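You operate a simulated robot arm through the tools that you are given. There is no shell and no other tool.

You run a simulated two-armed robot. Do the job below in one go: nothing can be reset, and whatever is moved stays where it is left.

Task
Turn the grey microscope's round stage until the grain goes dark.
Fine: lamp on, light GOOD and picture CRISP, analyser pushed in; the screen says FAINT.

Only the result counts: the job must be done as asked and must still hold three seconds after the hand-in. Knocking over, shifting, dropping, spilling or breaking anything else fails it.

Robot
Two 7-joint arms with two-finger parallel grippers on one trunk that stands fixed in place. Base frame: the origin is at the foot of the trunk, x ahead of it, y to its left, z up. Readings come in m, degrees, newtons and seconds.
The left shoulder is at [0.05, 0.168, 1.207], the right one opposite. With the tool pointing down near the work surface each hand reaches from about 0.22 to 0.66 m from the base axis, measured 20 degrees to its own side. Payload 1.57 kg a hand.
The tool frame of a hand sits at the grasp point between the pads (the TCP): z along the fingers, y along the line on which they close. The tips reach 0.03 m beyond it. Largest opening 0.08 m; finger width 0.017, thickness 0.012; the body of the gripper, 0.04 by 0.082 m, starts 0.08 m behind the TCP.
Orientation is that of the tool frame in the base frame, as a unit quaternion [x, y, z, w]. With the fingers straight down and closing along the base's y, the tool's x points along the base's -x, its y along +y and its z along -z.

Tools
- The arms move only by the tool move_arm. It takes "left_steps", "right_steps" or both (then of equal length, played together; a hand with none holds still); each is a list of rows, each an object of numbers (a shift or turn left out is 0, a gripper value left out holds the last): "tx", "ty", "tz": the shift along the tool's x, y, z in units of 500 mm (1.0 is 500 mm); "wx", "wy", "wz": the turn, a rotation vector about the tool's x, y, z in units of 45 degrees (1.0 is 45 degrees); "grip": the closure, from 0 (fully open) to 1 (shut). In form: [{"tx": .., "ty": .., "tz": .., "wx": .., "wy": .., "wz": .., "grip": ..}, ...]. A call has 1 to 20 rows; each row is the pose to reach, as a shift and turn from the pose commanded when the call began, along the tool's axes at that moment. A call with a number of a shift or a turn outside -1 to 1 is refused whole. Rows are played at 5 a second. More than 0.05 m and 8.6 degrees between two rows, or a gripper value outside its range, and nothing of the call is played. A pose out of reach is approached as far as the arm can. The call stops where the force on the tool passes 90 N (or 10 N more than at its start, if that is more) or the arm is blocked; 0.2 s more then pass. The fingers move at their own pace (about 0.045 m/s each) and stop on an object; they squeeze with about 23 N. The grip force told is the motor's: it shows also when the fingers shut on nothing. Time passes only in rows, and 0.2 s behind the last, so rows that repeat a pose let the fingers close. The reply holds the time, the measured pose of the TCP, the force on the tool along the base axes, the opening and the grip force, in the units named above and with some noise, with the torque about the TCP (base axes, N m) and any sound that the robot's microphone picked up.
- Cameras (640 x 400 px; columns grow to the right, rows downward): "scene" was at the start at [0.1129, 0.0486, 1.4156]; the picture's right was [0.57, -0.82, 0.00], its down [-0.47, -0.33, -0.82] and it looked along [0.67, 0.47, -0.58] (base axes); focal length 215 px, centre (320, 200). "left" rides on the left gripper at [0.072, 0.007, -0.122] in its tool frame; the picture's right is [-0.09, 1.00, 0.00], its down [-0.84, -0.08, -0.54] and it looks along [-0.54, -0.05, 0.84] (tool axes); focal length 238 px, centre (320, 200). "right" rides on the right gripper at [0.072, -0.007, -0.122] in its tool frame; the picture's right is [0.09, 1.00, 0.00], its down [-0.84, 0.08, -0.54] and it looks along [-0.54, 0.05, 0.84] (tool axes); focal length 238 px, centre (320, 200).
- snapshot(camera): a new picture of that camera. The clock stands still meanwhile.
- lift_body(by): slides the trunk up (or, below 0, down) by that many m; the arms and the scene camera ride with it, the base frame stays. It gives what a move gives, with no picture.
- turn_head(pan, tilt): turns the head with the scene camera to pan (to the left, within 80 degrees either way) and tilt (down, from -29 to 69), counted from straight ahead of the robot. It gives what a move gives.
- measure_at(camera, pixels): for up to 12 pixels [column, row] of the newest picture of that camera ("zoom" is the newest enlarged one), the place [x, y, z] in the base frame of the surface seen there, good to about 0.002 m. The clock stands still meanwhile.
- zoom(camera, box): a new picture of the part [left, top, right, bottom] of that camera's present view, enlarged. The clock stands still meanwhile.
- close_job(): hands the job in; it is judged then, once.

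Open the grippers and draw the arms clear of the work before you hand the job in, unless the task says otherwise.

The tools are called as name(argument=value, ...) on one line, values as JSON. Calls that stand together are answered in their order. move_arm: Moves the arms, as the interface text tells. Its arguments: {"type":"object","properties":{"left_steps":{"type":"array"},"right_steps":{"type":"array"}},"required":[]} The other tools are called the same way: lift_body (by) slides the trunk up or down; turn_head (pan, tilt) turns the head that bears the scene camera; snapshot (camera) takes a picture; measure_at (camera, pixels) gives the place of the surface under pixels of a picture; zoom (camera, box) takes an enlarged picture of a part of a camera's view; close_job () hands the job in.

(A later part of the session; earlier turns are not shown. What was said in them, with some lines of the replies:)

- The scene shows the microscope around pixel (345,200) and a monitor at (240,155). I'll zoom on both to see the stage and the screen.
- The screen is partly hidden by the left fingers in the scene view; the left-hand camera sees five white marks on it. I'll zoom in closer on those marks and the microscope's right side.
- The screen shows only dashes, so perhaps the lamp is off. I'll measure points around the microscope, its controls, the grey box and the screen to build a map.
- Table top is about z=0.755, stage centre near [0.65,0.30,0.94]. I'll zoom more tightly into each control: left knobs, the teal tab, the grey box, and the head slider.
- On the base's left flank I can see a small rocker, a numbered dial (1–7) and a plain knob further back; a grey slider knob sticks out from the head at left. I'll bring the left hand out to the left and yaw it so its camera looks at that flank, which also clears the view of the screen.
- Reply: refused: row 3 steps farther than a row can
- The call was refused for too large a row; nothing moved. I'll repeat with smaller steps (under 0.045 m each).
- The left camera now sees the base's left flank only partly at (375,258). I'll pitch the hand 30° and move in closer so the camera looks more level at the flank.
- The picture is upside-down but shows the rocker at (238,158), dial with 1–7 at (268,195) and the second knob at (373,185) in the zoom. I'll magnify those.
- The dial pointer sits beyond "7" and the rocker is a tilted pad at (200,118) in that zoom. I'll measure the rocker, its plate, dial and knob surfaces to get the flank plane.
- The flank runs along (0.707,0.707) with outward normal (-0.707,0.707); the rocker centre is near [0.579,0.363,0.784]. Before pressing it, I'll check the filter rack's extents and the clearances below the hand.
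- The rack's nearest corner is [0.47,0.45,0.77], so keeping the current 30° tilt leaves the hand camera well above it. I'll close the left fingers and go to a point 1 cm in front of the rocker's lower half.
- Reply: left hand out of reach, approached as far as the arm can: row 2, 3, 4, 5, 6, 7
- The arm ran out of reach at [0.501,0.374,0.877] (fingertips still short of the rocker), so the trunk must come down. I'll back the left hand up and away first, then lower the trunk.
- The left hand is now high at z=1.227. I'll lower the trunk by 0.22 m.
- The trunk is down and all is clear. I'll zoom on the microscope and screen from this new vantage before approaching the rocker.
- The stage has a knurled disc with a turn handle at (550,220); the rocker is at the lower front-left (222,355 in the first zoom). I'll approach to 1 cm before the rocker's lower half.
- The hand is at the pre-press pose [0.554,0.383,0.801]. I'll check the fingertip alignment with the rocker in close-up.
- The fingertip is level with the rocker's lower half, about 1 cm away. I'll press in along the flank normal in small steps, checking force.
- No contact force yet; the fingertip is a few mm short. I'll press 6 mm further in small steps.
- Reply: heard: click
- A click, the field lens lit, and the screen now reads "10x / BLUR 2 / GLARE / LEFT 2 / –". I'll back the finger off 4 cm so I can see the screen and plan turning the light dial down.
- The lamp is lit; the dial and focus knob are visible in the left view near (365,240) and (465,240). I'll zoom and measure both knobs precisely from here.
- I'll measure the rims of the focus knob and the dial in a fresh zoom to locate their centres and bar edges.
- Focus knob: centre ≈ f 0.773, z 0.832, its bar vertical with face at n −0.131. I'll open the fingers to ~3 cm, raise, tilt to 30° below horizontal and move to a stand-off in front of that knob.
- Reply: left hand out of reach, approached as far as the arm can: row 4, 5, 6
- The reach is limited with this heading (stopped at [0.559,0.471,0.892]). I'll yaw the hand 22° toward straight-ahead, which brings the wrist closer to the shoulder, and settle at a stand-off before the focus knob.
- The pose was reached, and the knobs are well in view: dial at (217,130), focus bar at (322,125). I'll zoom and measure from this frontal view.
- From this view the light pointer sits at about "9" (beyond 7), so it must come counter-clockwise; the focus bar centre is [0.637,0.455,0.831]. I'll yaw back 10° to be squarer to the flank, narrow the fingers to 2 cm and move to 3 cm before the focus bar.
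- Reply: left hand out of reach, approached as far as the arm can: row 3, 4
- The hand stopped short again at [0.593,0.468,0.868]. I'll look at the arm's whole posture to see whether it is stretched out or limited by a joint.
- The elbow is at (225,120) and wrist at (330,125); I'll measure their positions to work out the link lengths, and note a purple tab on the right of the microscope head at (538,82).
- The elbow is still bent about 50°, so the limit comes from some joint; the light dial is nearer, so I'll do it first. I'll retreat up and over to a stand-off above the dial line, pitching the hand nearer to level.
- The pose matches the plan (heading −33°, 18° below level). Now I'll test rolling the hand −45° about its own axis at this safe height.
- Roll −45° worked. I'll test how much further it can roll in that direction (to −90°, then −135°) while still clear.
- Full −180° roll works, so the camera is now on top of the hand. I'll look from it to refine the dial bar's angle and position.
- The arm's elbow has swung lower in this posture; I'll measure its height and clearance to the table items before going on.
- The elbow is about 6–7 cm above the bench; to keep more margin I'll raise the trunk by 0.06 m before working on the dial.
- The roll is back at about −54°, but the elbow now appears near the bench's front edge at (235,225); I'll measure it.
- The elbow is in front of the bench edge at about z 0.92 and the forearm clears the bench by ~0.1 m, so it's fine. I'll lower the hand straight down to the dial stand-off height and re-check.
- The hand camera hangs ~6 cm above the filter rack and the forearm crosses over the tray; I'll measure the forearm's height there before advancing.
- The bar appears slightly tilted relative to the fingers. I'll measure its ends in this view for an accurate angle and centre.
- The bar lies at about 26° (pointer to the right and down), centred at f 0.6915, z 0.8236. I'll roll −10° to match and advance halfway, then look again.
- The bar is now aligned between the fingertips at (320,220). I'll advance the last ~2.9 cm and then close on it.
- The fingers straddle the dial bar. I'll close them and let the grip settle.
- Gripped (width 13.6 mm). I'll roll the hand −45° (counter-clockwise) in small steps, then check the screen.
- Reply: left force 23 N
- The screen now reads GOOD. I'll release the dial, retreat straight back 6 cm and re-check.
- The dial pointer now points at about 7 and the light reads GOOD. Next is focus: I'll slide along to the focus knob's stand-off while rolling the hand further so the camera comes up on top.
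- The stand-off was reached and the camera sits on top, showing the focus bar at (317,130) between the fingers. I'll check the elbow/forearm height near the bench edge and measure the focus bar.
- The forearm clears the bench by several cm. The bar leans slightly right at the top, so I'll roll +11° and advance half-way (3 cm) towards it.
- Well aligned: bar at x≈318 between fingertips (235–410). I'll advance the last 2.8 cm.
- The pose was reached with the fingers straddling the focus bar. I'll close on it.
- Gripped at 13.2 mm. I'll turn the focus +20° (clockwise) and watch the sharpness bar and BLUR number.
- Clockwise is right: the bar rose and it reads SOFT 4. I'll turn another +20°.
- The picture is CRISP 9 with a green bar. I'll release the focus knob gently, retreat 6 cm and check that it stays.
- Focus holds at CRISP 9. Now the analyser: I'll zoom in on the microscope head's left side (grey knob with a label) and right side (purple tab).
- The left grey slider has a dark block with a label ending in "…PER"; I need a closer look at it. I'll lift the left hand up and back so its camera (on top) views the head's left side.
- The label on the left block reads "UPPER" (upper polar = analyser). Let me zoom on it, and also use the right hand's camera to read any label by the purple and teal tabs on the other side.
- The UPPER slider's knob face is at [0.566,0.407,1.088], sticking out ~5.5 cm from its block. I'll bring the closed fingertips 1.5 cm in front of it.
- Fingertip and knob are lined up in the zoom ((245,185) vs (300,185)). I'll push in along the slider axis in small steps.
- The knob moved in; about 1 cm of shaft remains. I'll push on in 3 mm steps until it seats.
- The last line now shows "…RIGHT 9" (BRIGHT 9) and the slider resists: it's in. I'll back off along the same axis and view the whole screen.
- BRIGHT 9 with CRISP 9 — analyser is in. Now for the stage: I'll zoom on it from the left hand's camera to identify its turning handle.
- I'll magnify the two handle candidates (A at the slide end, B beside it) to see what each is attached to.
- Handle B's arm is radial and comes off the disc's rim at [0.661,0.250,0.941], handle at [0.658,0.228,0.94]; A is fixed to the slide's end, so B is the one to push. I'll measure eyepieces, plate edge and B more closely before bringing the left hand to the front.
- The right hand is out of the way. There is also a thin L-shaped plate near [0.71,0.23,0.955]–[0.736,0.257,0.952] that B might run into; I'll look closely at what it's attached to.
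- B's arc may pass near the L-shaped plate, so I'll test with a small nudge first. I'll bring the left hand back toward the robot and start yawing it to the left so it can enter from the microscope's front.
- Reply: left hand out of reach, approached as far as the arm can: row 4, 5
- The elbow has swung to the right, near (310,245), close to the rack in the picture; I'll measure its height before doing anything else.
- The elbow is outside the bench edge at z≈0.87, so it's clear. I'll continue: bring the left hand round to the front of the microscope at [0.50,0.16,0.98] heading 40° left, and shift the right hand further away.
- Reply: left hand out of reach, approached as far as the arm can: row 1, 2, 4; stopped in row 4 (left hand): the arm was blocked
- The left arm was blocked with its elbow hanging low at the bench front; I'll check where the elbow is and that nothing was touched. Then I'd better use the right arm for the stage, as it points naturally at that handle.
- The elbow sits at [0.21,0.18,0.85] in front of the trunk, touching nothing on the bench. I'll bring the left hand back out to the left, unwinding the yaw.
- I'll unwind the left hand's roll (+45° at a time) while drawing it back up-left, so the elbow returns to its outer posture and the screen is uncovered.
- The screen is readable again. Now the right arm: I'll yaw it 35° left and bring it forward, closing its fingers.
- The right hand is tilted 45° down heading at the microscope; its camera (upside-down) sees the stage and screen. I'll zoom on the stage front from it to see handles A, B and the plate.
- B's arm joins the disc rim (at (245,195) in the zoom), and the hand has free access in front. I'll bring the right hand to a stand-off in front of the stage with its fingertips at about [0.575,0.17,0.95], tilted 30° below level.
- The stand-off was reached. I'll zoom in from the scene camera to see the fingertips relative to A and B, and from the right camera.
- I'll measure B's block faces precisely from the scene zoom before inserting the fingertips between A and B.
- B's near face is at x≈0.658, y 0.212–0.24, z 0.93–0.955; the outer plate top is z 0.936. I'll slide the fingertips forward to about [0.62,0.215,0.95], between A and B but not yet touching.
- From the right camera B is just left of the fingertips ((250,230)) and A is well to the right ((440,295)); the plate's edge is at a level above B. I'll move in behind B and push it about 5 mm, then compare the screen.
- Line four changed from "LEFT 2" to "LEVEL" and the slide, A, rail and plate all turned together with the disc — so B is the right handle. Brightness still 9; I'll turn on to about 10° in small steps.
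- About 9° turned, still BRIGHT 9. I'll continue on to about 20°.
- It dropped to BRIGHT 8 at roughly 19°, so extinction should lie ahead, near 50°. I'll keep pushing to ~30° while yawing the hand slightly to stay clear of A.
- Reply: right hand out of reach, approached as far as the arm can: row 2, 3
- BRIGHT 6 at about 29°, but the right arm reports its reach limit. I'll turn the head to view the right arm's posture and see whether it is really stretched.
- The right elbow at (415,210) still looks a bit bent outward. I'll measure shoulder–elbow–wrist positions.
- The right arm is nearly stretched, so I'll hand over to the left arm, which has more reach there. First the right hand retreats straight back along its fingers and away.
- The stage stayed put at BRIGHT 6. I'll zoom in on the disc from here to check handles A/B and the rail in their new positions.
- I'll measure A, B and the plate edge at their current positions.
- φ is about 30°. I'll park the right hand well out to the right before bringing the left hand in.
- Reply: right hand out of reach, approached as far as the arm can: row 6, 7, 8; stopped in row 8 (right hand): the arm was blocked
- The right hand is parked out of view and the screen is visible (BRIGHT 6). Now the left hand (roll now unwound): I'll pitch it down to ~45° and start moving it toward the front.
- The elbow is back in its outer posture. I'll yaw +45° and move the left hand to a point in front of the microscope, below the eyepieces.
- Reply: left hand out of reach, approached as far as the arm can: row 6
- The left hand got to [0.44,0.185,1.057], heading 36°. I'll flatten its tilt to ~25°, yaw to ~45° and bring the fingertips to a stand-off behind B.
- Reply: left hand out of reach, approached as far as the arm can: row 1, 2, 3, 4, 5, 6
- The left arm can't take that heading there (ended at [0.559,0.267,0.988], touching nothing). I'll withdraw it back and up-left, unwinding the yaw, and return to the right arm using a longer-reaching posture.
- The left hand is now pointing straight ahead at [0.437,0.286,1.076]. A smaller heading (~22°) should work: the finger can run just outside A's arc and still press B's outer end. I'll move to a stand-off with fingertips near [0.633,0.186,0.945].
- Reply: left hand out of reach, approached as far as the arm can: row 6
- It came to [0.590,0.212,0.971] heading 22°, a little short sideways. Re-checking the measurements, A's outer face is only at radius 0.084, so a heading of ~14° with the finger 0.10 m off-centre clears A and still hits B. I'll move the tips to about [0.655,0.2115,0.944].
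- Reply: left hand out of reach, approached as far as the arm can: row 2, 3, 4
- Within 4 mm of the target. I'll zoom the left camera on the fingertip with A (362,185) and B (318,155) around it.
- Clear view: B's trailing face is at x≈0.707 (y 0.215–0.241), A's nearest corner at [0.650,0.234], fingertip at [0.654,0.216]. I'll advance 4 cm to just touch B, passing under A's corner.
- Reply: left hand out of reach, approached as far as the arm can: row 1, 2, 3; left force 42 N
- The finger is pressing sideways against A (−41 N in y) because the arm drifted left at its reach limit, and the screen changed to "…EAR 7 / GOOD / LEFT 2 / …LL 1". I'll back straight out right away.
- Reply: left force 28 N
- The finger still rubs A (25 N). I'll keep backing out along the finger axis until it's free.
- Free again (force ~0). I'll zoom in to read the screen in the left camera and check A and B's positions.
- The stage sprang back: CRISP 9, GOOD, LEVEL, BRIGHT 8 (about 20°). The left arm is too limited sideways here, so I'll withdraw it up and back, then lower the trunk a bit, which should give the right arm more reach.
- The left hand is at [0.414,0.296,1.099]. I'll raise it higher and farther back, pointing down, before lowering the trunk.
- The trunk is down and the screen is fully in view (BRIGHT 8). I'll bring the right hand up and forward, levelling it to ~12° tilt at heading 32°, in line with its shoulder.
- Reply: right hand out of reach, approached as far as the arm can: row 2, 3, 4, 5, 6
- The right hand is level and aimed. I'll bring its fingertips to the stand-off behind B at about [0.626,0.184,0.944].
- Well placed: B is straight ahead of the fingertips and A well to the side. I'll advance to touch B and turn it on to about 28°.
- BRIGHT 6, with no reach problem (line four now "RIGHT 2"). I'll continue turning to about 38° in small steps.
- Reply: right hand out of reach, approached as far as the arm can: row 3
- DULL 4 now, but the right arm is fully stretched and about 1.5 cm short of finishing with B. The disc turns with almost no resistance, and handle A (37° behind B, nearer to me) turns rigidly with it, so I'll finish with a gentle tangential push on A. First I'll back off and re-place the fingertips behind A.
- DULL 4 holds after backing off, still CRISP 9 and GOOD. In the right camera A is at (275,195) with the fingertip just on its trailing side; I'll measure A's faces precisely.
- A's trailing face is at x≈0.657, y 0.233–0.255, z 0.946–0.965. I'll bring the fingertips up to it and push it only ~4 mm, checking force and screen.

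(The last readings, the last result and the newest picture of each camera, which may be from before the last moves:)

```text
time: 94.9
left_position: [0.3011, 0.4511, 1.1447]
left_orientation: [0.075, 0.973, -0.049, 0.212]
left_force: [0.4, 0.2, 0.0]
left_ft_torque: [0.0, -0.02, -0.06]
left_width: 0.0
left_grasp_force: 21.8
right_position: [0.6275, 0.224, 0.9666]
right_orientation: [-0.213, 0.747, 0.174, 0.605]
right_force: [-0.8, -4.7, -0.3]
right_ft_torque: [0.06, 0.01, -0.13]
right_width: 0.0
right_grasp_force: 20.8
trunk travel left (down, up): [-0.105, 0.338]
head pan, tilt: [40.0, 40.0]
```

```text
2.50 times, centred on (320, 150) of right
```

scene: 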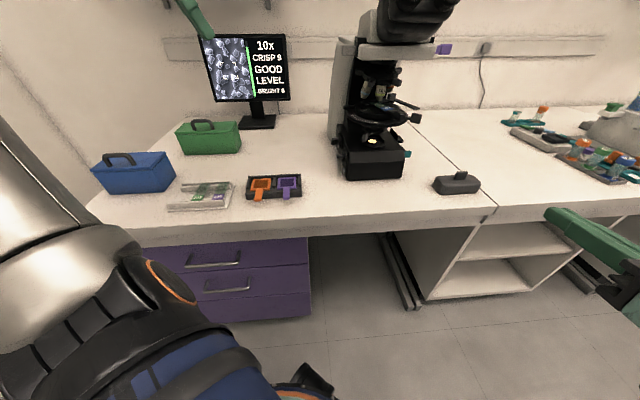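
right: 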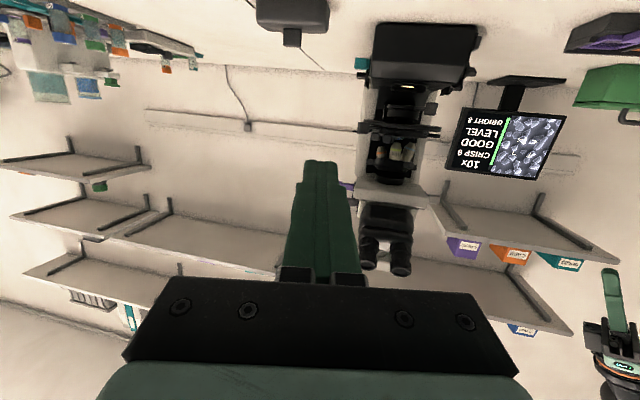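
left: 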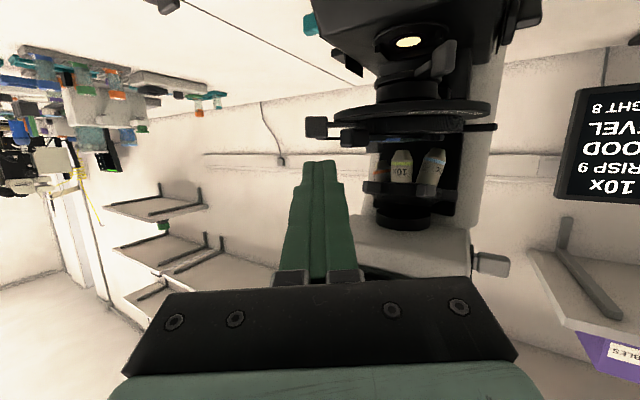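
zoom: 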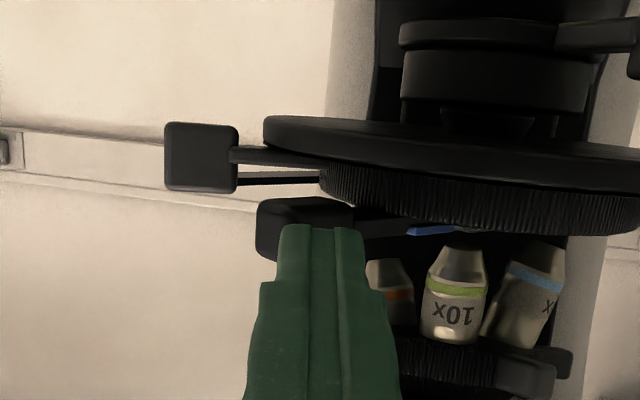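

It works: DULL 3 with the picture still CRISP 9. There's a 4.7 N sideways load, so I'll ease the fingertip 3 mm outward and push a few mm more along the arc.

move_arm(right_steps=[{"tx": 0.0007, "ty": -0.0051, "tz": -0.0031}, {"tx": -0.0008, "ty": -0.0093, "tz": 0.0035}])

zoom(camera="scene", box=[195, 25, 295, 110])

zoom(camera="right", box=[260, 110, 360, 180])

```text
time: 95.5
left_position: [0.2999, 0.4516, 1.143]
left_orientation: [0.074, 0.973, -0.048, 0.212]
left_force: [-0.2, 0.4, -0.1]
left_ft_torque: [-0.03, 0.01, 0.03]
left_width: 0.0003
left_grasp_force: 21.3
right_position: [0.6314, 0.2207, 0.9656]
right_orientation: [-0.214, 0.747, 0.173, 0.605]
right_force: [0.1, -0.6, -0.2]
right_ft_torque: [0.04, 0.02, -0.04]
right_width: 0.0001
right_grasp_force: 21.6
trunk travel left (down, up): [-0.105, 0.338]
head pan, tilt: [40.0, 40.0]
```

```text
4.71 times, centred on (245, 68) of scene
```

zoom: 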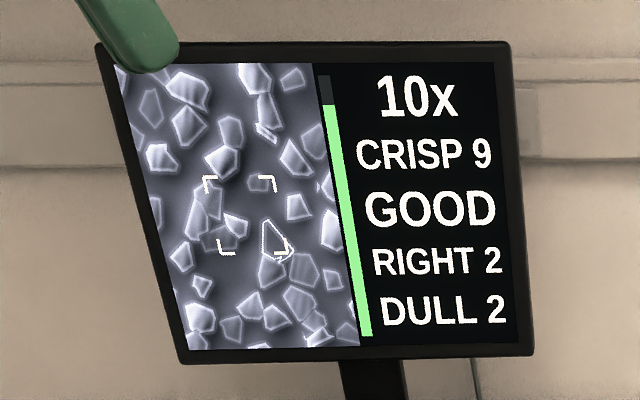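

```text
5.71 times, centred on (310, 145) of right
```

zoom: 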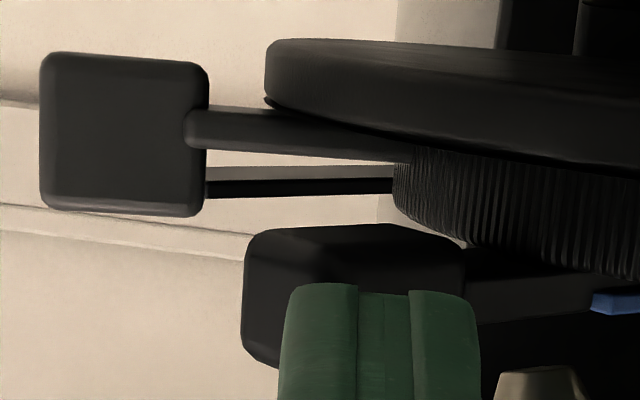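

DULL 2 with negligible force; the central grain is darkening. I'll continue in 4 mm increments.

move_arm(right_steps=[{"tx": -0.0008, "ty": -0.002, "tz": 0.0035}, {"tx": -0.0016, "ty": -0.0037, "tz": 0.007}])

zoom(camera="scene", box=[195, 25, 295, 110])

```text
time: 96.1
left_position: [0.3004, 0.4498, 1.143]
left_orientation: [0.074, 0.973, -0.049, 0.213]
left_force: [0.5, 0.1, 0.6]
left_ft_torque: [-0.01, 0.0, 0.0]
left_width: 0.0
left_grasp_force: 20.7
right_position: [0.6347, 0.2214, 0.965]
right_orientation: [-0.213, 0.747, 0.174, 0.605]
right_force: [0.3, -3.6, 0.1]
right_ft_torque: [0.0, 0.01, -0.07]
right_width: 0.0002
right_grasp_force: 21.4
trunk travel left (down, up): [-0.105, 0.338]
head pan, tilt: [40.0, 40.0]
```

```text
4.71 times, centred on (245, 68) of scene
```

zoom: 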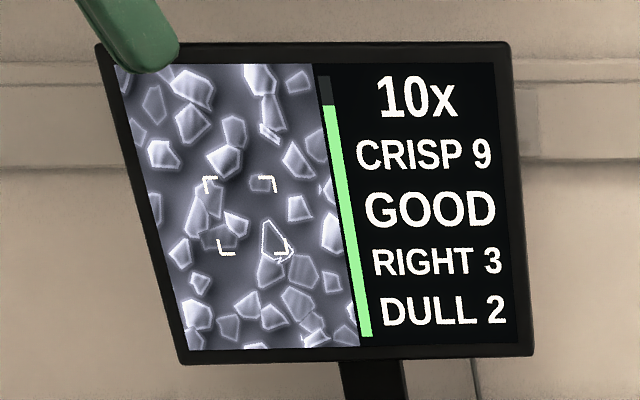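

Still DULL 2 but "RIGHT 3" and a −3.6 N side load: the finger is rubbing A's outer face instead of its trailing face. I'll back off 3 cm and re-measure A before pushing squarely.

move_arm(right_steps=[{"tx": 0.0, "ty": -0.01, "tz": -0.02}, {"tx": 0.0, "ty": -0.01, "tz": -0.06}])

zoom(camera="scene", box=[195, 25, 295, 110])

zoom(camera="right", box=[250, 100, 370, 190])

measure_at(camera="zoom", pixels=[[250, 230], [290, 230], [330, 235], [370, 235], [270, 260], [350, 265], [235, 260], [390, 230], [420, 240], [300, 200], [360, 205], [460, 230]])

```text
time: 96.7
left_position: [0.2996, 0.4503, 1.1443]
left_orientation: [0.074, 0.973, -0.048, 0.212]
left_force: [-0.5, 0.3, 0.3]
left_ft_torque: [0.03, -0.03, 0.01]
left_width: 0.0
left_grasp_force: 21.7
right_position: [0.6109, 0.201, 0.9723]
right_orientation: [-0.214, 0.747, 0.174, 0.604]
right_force: [-0.7, -0.4, 0.1]
right_ft_torque: [-0.02, 0.02, 0.02]
right_width: 0.0
right_grasp_force: 21.1
trunk travel left (down, up): [-0.105, 0.338]
head pan, tilt: [40.0, 40.0]
```

```text
4.71 times, centred on (245, 68) of scene
```

zoom: 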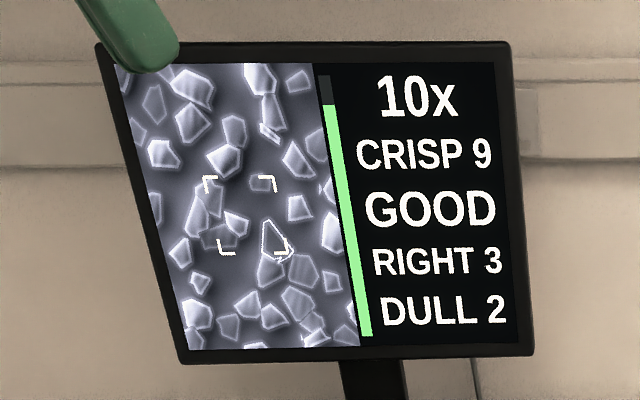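

```text
4.44 times, centred on (310, 145) of right
```

zoom: 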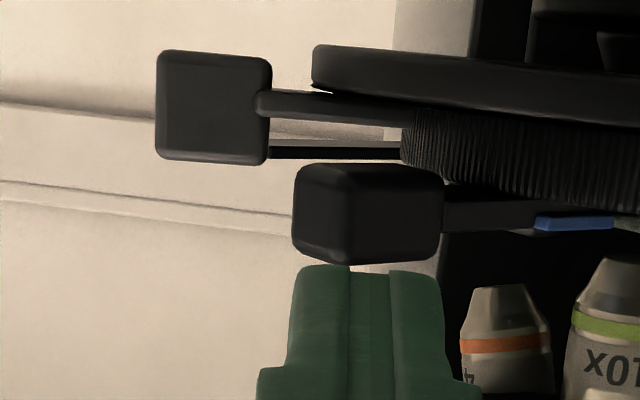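

```text
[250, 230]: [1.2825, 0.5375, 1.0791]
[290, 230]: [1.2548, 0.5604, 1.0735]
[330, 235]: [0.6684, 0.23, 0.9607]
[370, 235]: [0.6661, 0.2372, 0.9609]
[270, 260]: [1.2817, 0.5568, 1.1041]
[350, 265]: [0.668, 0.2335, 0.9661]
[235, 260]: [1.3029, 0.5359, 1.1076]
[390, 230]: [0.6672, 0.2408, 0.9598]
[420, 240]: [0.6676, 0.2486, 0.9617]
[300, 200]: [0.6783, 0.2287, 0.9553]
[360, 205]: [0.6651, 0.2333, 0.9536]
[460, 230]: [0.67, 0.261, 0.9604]
```

A's trailing face is now at x≈0.667, y 0.233–0.251. I'll come in 1 cm further left so the tip meets that face squarely, then push 4 mm.

move_arm(right_steps=[{"tx": 0.0027, "ty": 0.0461, "tz": 0.0157}, {"tx": -0.003, "ty": 0.0355, "tz": 0.0426}, {"tx": -0.0087, "ty": 0.0249, "tz": 0.0696}, {"tx": -0.0101, "ty": 0.0213, "tz": 0.0767}])

zoom(camera="scene", box=[195, 25, 295, 110])

zoom(camera="right", box=[250, 100, 370, 190])

```text
time: 97.7
left_position: [0.3004, 0.4518, 1.1438]
left_orientation: [0.074, 0.973, -0.049, 0.212]
left_force: [0.4, 0.9, -0.4]
left_ft_torque: [-0.02, 0.05, -0.02]
left_width: 0.0
left_grasp_force: 20.9
right_position: [0.639, 0.2304, 0.9679]
right_orientation: [-0.215, 0.747, 0.175, 0.604]
right_force: [0.1, 0.3, 0.1]
right_ft_torque: [0.0, -0.01, -0.01]
right_width: 0.0
right_grasp_force: 21.3
trunk travel left (down, up): [-0.105, 0.338]
head pan, tilt: [40.0, 40.0]
```

```text
4.71 times, centred on (245, 68) of scene
```

zoom: 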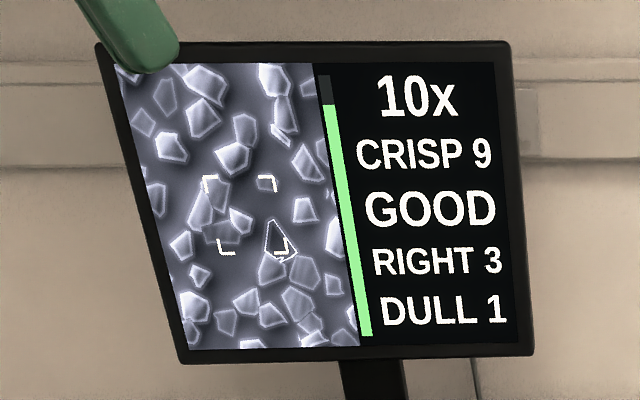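

```text
4.44 times, centred on (310, 145) of right
```

zoom: 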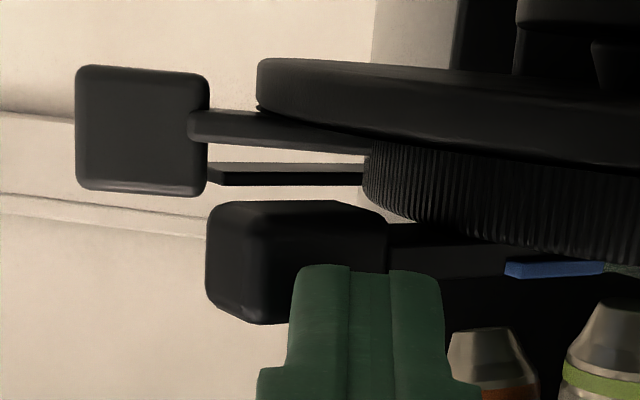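

DULL 1 with no load; the bracketed grain is almost black. I'll push another 3 mm.

move_arm(right_steps=[{"tx": -0.0006, "ty": -0.0012, "tz": 0.0027}, {"tx": -0.0011, "ty": -0.0025, "tz": 0.0054}])

zoom(camera="scene", box=[195, 25, 295, 110])

```text
time: 98.3
left_position: [0.3009, 0.4517, 1.1432]
left_orientation: [0.074, 0.973, -0.049, 0.212]
left_force: [0.3, -0.4, -0.1]
left_ft_torque: [-0.01, 0.02, -0.02]
left_width: 0.0
left_grasp_force: 21.8
right_position: [0.6419, 0.2312, 0.9687]
right_orientation: [-0.213, 0.747, 0.173, 0.605]
right_force: [-0.1, 0.4, 0.0]
right_ft_torque: [-0.01, 0.02, -0.02]
right_width: 0.0
right_grasp_force: 21.6
trunk travel left (down, up): [-0.105, 0.338]
head pan, tilt: [40.0, 40.0]
```

```text
4.71 times, centred on (245, 68) of scene
```

zoom: 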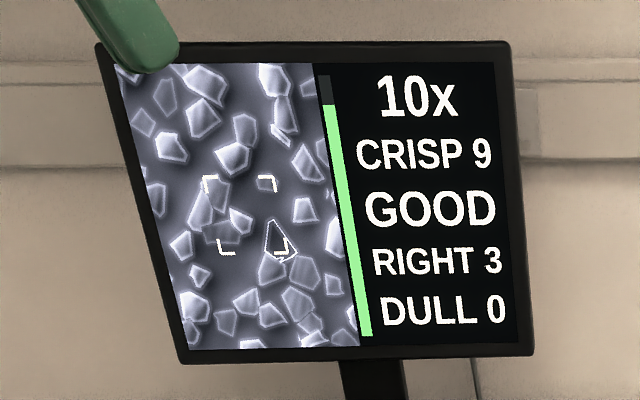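

DULL 0 now — very close. Another 2 mm.

move_arm(right_steps=[{"tx": -0.0004, "ty": -0.0008, "tz": 0.0018}, {"tx": -0.0007, "ty": -0.0016, "tz": 0.0036}])

zoom(camera="scene", box=[195, 25, 295, 110])

```text
time: 98.9
left_position: [0.2994, 0.452, 1.1445]
left_orientation: [0.074, 0.973, -0.05, 0.212]
left_force: [0.0, 0.4, -0.8]
left_ft_torque: [-0.07, 0.0, 0.04]
left_width: 0.0002
left_grasp_force: 20.9
right_position: [0.6452, 0.2326, 0.9689]
right_orientation: [-0.214, 0.747, 0.173, 0.605]
right_force: [0.4, 0.2, 0.2]
right_ft_torque: [-0.02, -0.02, 0.02]
right_width: 0.0
right_grasp_force: 21.2
trunk travel left (down, up): [-0.105, 0.338]
head pan, tilt: [40.0, 40.0]
```

```text
4.71 times, centred on (245, 68) of scene
```

zoom: 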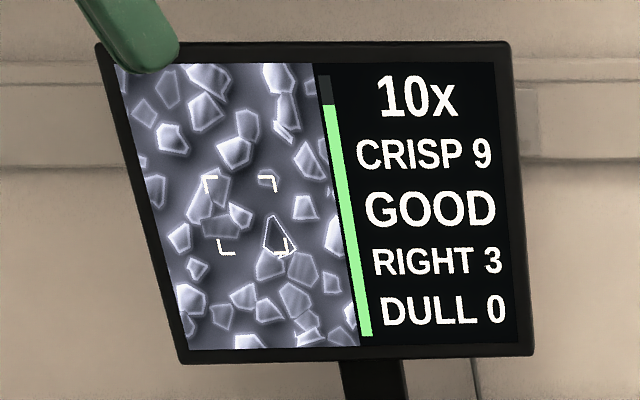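

Still DULL 0 with the grain dark; the extinction centre should be a touch further. Another 2 mm.

move_arm(right_steps=[{"tx": -0.0004, "ty": -0.0008, "tz": 0.0018}, {"tx": -0.0007, "ty": -0.0016, "tz": 0.0036}])

zoom(camera="scene", box=[195, 25, 295, 110])

zoom(camera="right", box=[250, 100, 370, 190])

```text
time: 99.5
left_position: [0.3001, 0.4512, 1.1436]
left_orientation: [0.074, 0.973, -0.049, 0.212]
left_force: [0.4, -0.2, 0.4]
left_ft_torque: [0.01, 0.01, -0.01]
left_width: 0.0001
left_grasp_force: 21.4
right_position: [0.6458, 0.2329, 0.9677]
right_orientation: [-0.214, 0.747, 0.174, 0.605]
right_force: [0.5, 0.6, -0.4]
right_ft_torque: [-0.02, 0.01, 0.01]
right_width: 0.0
right_grasp_force: 21.3
trunk travel left (down, up): [-0.105, 0.338]
head pan, tilt: [40.0, 40.0]
```

```text
4.71 times, centred on (245, 68) of scene
```

zoom: 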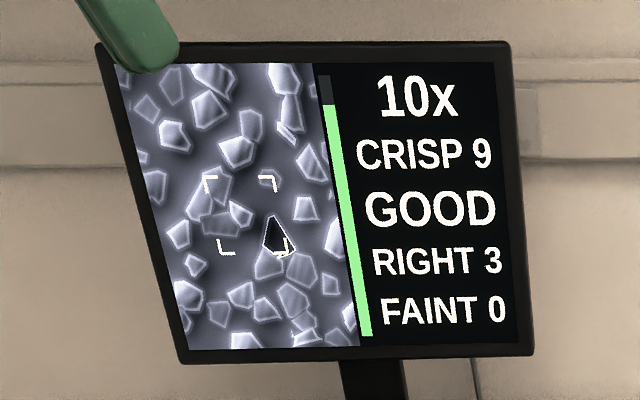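

```text
4.44 times, centred on (310, 145) of right
```

zoom: 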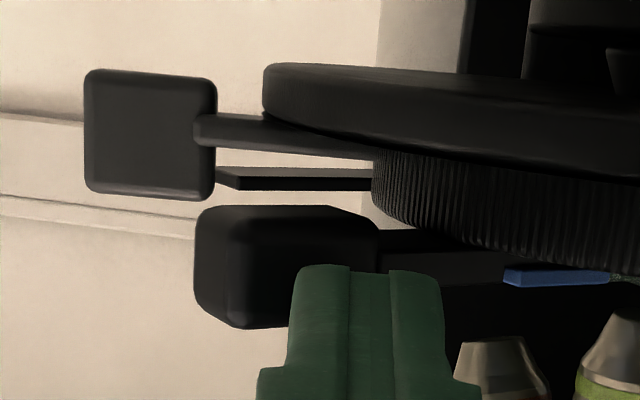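

FAINT 0 — the grain is black. To sit safely inside the range rather than at its edge, I'll nudge another 1.5 mm.

move_arm(right_steps=[{"tx": -0.0003, "ty": -0.0006, "tz": 0.0014}, {"tx": -0.0005, "ty": -0.0012, "tz": 0.0027}])

zoom(camera="scene", box=[195, 25, 295, 110])

```text
time: 100.1
left_position: [0.2994, 0.4518, 1.1439]
left_orientation: [0.074, 0.973, -0.049, 0.212]
left_force: [0.7, 0.5, -0.1]
left_ft_torque: [0.0, 0.02, 0.0]
left_width: 0.0
left_grasp_force: 21.6
right_position: [0.6467, 0.2313, 0.9672]
right_orientation: [-0.214, 0.747, 0.173, 0.605]
right_force: [-0.5, 0.4, -0.7]
right_ft_torque: [-0.03, -0.01, -0.02]
right_width: 0.0
right_grasp_force: 21.7
trunk travel left (down, up): [-0.105, 0.338]
head pan, tilt: [40.0, 40.0]
```

```text
4.71 times, centred on (245, 68) of scene
```

zoom: 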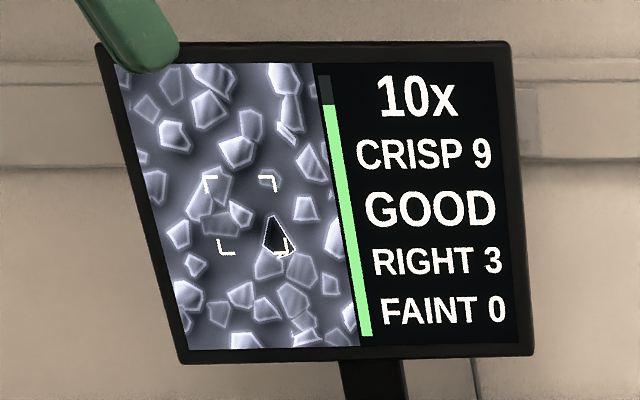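

FAINT holds; the picture looks nearly unchanged, so the disc may have moved very little. One more 1.5 mm nudge.

move_arm(right_steps=[{"tx": -0.0003, "ty": -0.0006, "tz": 0.0014}, {"tx": -0.0005, "ty": -0.0012, "tz": 0.0027}])

zoom(camera="scene", box=[195, 25, 295, 110])

```text
time: 100.7
left_position: [0.3013, 0.4518, 1.143]
left_orientation: [0.074, 0.973, -0.05, 0.212]
left_force: [-0.3, 0.3, 0.3]
left_ft_torque: [-0.01, -0.01, 0.0]
left_width: 0.0
left_grasp_force: 21.0
right_position: [0.649, 0.2334, 0.9664]
right_orientation: [-0.214, 0.748, 0.174, 0.604]
right_force: [-0.2, 0.3, 0.2]
right_ft_torque: [0.01, 0.03, 0.02]
right_width: 0.0
right_grasp_force: 21.9
trunk travel left (down, up): [-0.105, 0.338]
head pan, tilt: [40.0, 40.0]
```

```text
4.71 times, centred on (245, 68) of scene
```

zoom: 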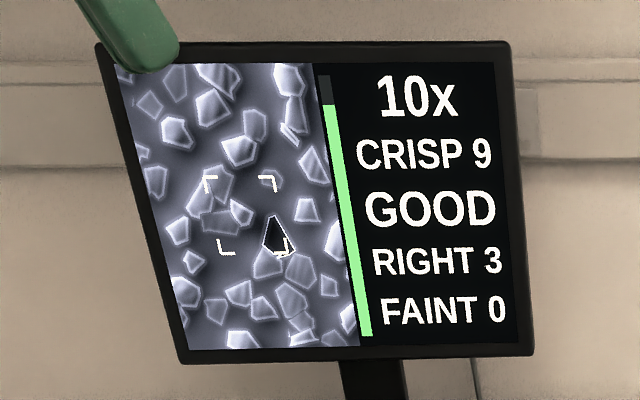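

FAINT 0 holds a bit further in, with CRISP 9 and GOOD. I'll now draw the right finger straight back off A and away, then re-check the screen.

move_arm(right_steps=[{"tx": 0.0018, "ty": 0.0053, "tz": -0.0083}, {"tx": 0.0035, "ty": 0.0106, "tz": -0.0166}, {"tx": 0.0035, "ty": 0.0106, "tz": -0.07}, {"tx": 0.0035, "ty": 0.0106, "tz": -0.14}, {"tx": 0.0035, "ty": 0.0, "tz": -0.21}, {"tx": 0.0, "ty": -0.03, "tz": -0.28}])

zoom(camera="scene", box=[195, 25, 295, 110])

zoom(camera="right", box=[200, 40, 520, 240])

```text
time: 102.1
left_position: [0.3, 0.4519, 1.1437]
left_orientation: [0.074, 0.973, -0.049, 0.211]
left_force: [-0.7, 0.5, -0.1]
left_ft_torque: [0.02, 0.02, 0.01]
left_width: 0.0
left_grasp_force: 20.9
right_position: [0.5389, 0.1466, 0.9994]
right_orientation: [-0.215, 0.746, 0.175, 0.605]
right_force: [-0.4, 0.1, -0.2]
right_ft_torque: [0.02, -0.01, -0.01]
right_width: 0.0002
right_grasp_force: 21.4
trunk travel left (down, up): [-0.105, 0.338]
head pan, tilt: [40.0, 40.0]
```

```text
4.71 times, centred on (245, 68) of scene
```

zoom: 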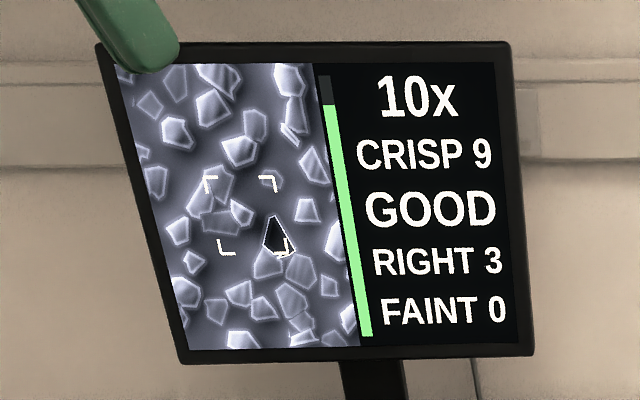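

```text
2.00 times, centred on (360, 140) of right
```

zoom: 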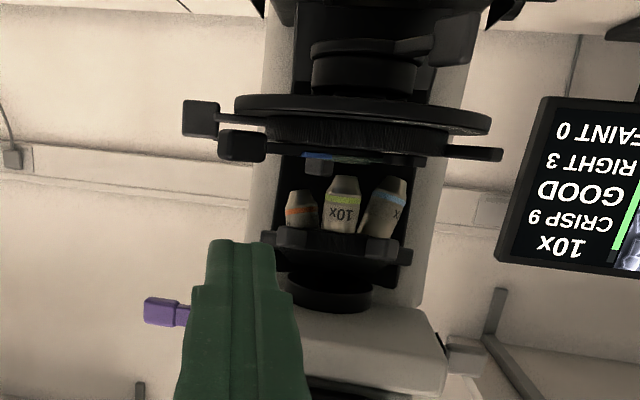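

FAINT 0 stays after release. I'll pull the right hand well back and open both grippers.

move_arm(right_steps=[{"tx": 0.0144, "ty": -0.037, "tz": -0.068}, {"tx": 0.0288, "ty": -0.074, "tz": -0.137}, {"tx": 0.0433, "ty": -0.111, "tz": -0.205}, {"tx": 0.0577, "ty": -0.148, "tz": -0.273}, {"tx": 0.0721, "ty": -0.185, "tz": -0.342}, {"tx": 0.0865, "ty": -0.2224, "tz": -0.41, "grip": 0}, {"tx": 0.0865, "ty": -0.2224, "tz": -0.41, "grip": 0}, {"tx": 0.0865, "ty": -0.2224, "tz": -0.41, "grip": 0}, {"tx": 0.0865, "ty": -0.2224, "tz": -0.41, "grip": 0}], left_steps=[{"grip": 1}, {"grip": 1}, {"grip": 1}, {"grip": 1}, {"grip": 1}, {"grip": 0}, {"grip": 0}, {"grip": 0}, {"grip": 0}])

snapshot(camera="scene")

zoom(camera="scene", box=[195, 25, 295, 110])

zoom(camera="scene", box=[300, 20, 460, 200])

```text
time: 104.1
left_position: [0.3001, 0.4512, 1.1443]
left_orientation: [0.074, 0.973, -0.049, 0.213]
left_force: [-0.1, -0.7, -0.3]
left_ft_torque: [-0.01, -0.04, 0.01]
left_width: 0.0798
left_grasp_force: 0.0
right_position: [0.4235, -0.0593, 0.9966]
right_orientation: [-0.214, 0.747, 0.174, 0.605]
right_force: [-0.2, -0.3, -0.1]
right_ft_torque: [-0.01, 0.01, 0.03]
right_width: 0.0801
right_grasp_force: 0.1
trunk travel left (down, up): [-0.105, 0.338]
head pan, tilt: [40.0, 40.0]
```

```text
taken
```

scene: 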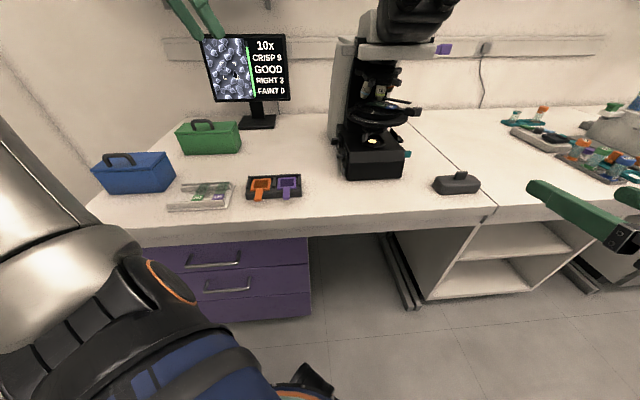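

```text
4.71 times, centred on (245, 68) of scene
```

zoom: 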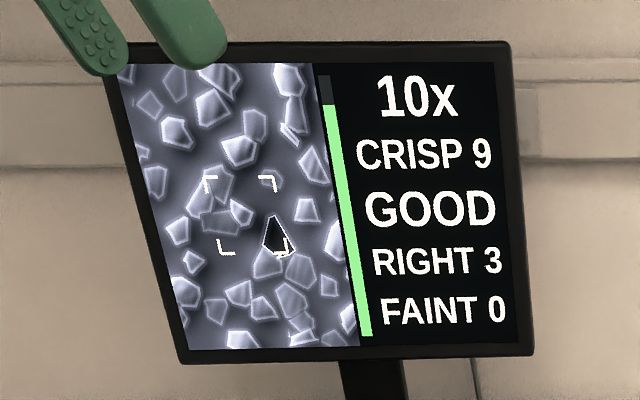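

```text
2.22 times, centred on (380, 110) of scene
```

zoom: 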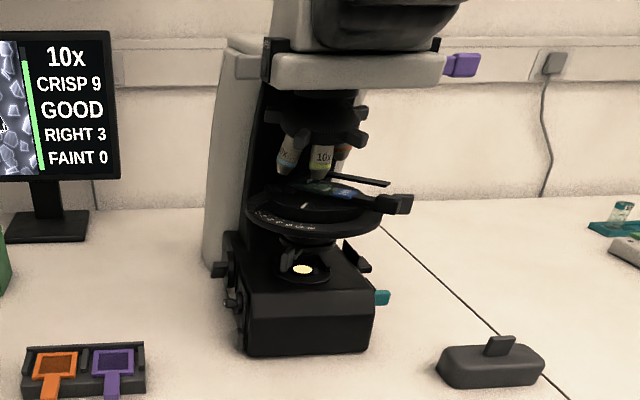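

Everything reads as wanted: 10x, CRISP 9, GOOD, FAINT 0, lamp lit, UPPER slider in. Before handing in I'll verify that the microscope itself hasn't shifted by re-measuring some points on its base and head.

zoom(camera="scene", box=[325, 100, 425, 190])

measure_at(camera="zoom", pixels=[[105, 330], [95, 345], [355, 330], [370, 335], [90, 195], [55, 190], [400, 230], [230, 215], [95, 260], [60, 260], [360, 345], [110, 300]])

```text
4.44 times, centred on (375, 145) of scene
```

zoom: 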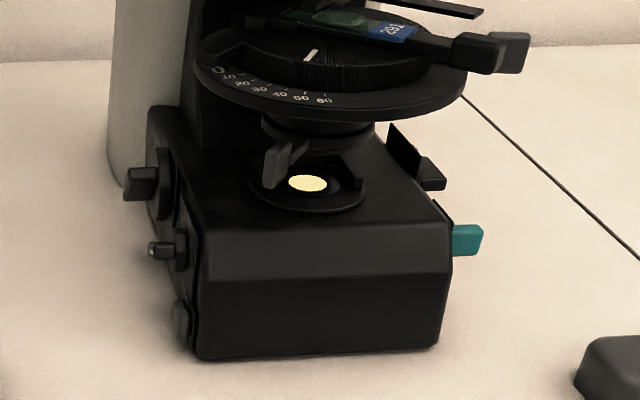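

```text
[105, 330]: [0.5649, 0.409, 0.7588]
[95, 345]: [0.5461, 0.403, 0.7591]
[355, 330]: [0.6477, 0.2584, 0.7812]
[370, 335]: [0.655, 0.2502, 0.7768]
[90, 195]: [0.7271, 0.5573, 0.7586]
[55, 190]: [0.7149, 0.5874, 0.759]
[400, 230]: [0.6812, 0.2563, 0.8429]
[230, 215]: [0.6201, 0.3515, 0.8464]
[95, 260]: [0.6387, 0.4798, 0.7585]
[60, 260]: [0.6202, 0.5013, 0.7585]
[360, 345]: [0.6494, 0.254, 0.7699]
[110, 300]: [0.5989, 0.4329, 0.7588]
```

The front face is still at f≈0.640 as before. One more check on the teal tab, purple tab, analyser knob, and grey box, which I measured at the start.

measure_at(camera="zoom", pixels=[[468, 240], [475, 235], [182, 325], [140, 185], [156, 250], [600, 370]])

measure_at(camera="scene", pixels=[[443, 49], [360, 50], [457, 183], [462, 176], [288, 185], [262, 184]])

zoom(camera="scene", box=[340, 30, 460, 110])

```text
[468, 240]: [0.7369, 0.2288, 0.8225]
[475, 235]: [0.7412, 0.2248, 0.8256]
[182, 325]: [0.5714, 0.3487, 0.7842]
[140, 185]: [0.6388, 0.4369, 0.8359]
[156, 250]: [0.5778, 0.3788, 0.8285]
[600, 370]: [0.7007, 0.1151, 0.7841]
```

```text
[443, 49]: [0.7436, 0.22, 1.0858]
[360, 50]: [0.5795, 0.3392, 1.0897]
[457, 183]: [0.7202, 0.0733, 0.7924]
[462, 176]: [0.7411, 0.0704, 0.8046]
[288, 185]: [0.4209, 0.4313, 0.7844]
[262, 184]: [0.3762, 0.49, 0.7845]
```

```text
5.00 times, centred on (400, 70) of scene
```

zoom: 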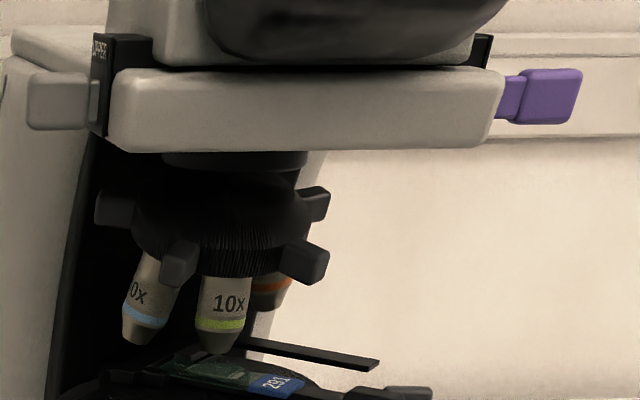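

The microscope and surroundings are where they were (teal tab, grey box and rack match the first readings within 2 mm), both grippers are open and clear, and the screen reads 10x / CRISP 9 / GOOD / FAINT 0. I'm handing the job in.

close_job()

```text
The job is handed in.
```

I turned the round stage until the grain went black, and the job is handed in. The screen read 10x, CRISP 9, GOOD and FAINT 0. It stayed that way after I let go, drew both arms back and opened the grippers.

- **Setup:** I switched the lamp on, turned the light dial down to about 7, and turned the focus knob until the picture was crisp. I pushed in the slider marked UPPER, which I took to be the analyser; the brightness line only appeared once it was in.
- **Stage:** I turned it by its side handle until the right arm ran out of reach. I finished by pushing the handle at the end of the slide gently.
- **Possible problem:** during one approach the left arm pressed on the slide's handle with about 41 N. The stage sprang back and the focus recovered, but the slide may have moved very slightly. The screen's fourth line, which the task doesn't mention, read LEFT 2 at the start and RIGHT 3 at the end. Turning the stage may account for part of that change.
- **Surroundings:** re-measured points on the microscope base and the grey box match the starting values within about 2 mm. The filter rack looks where it was.
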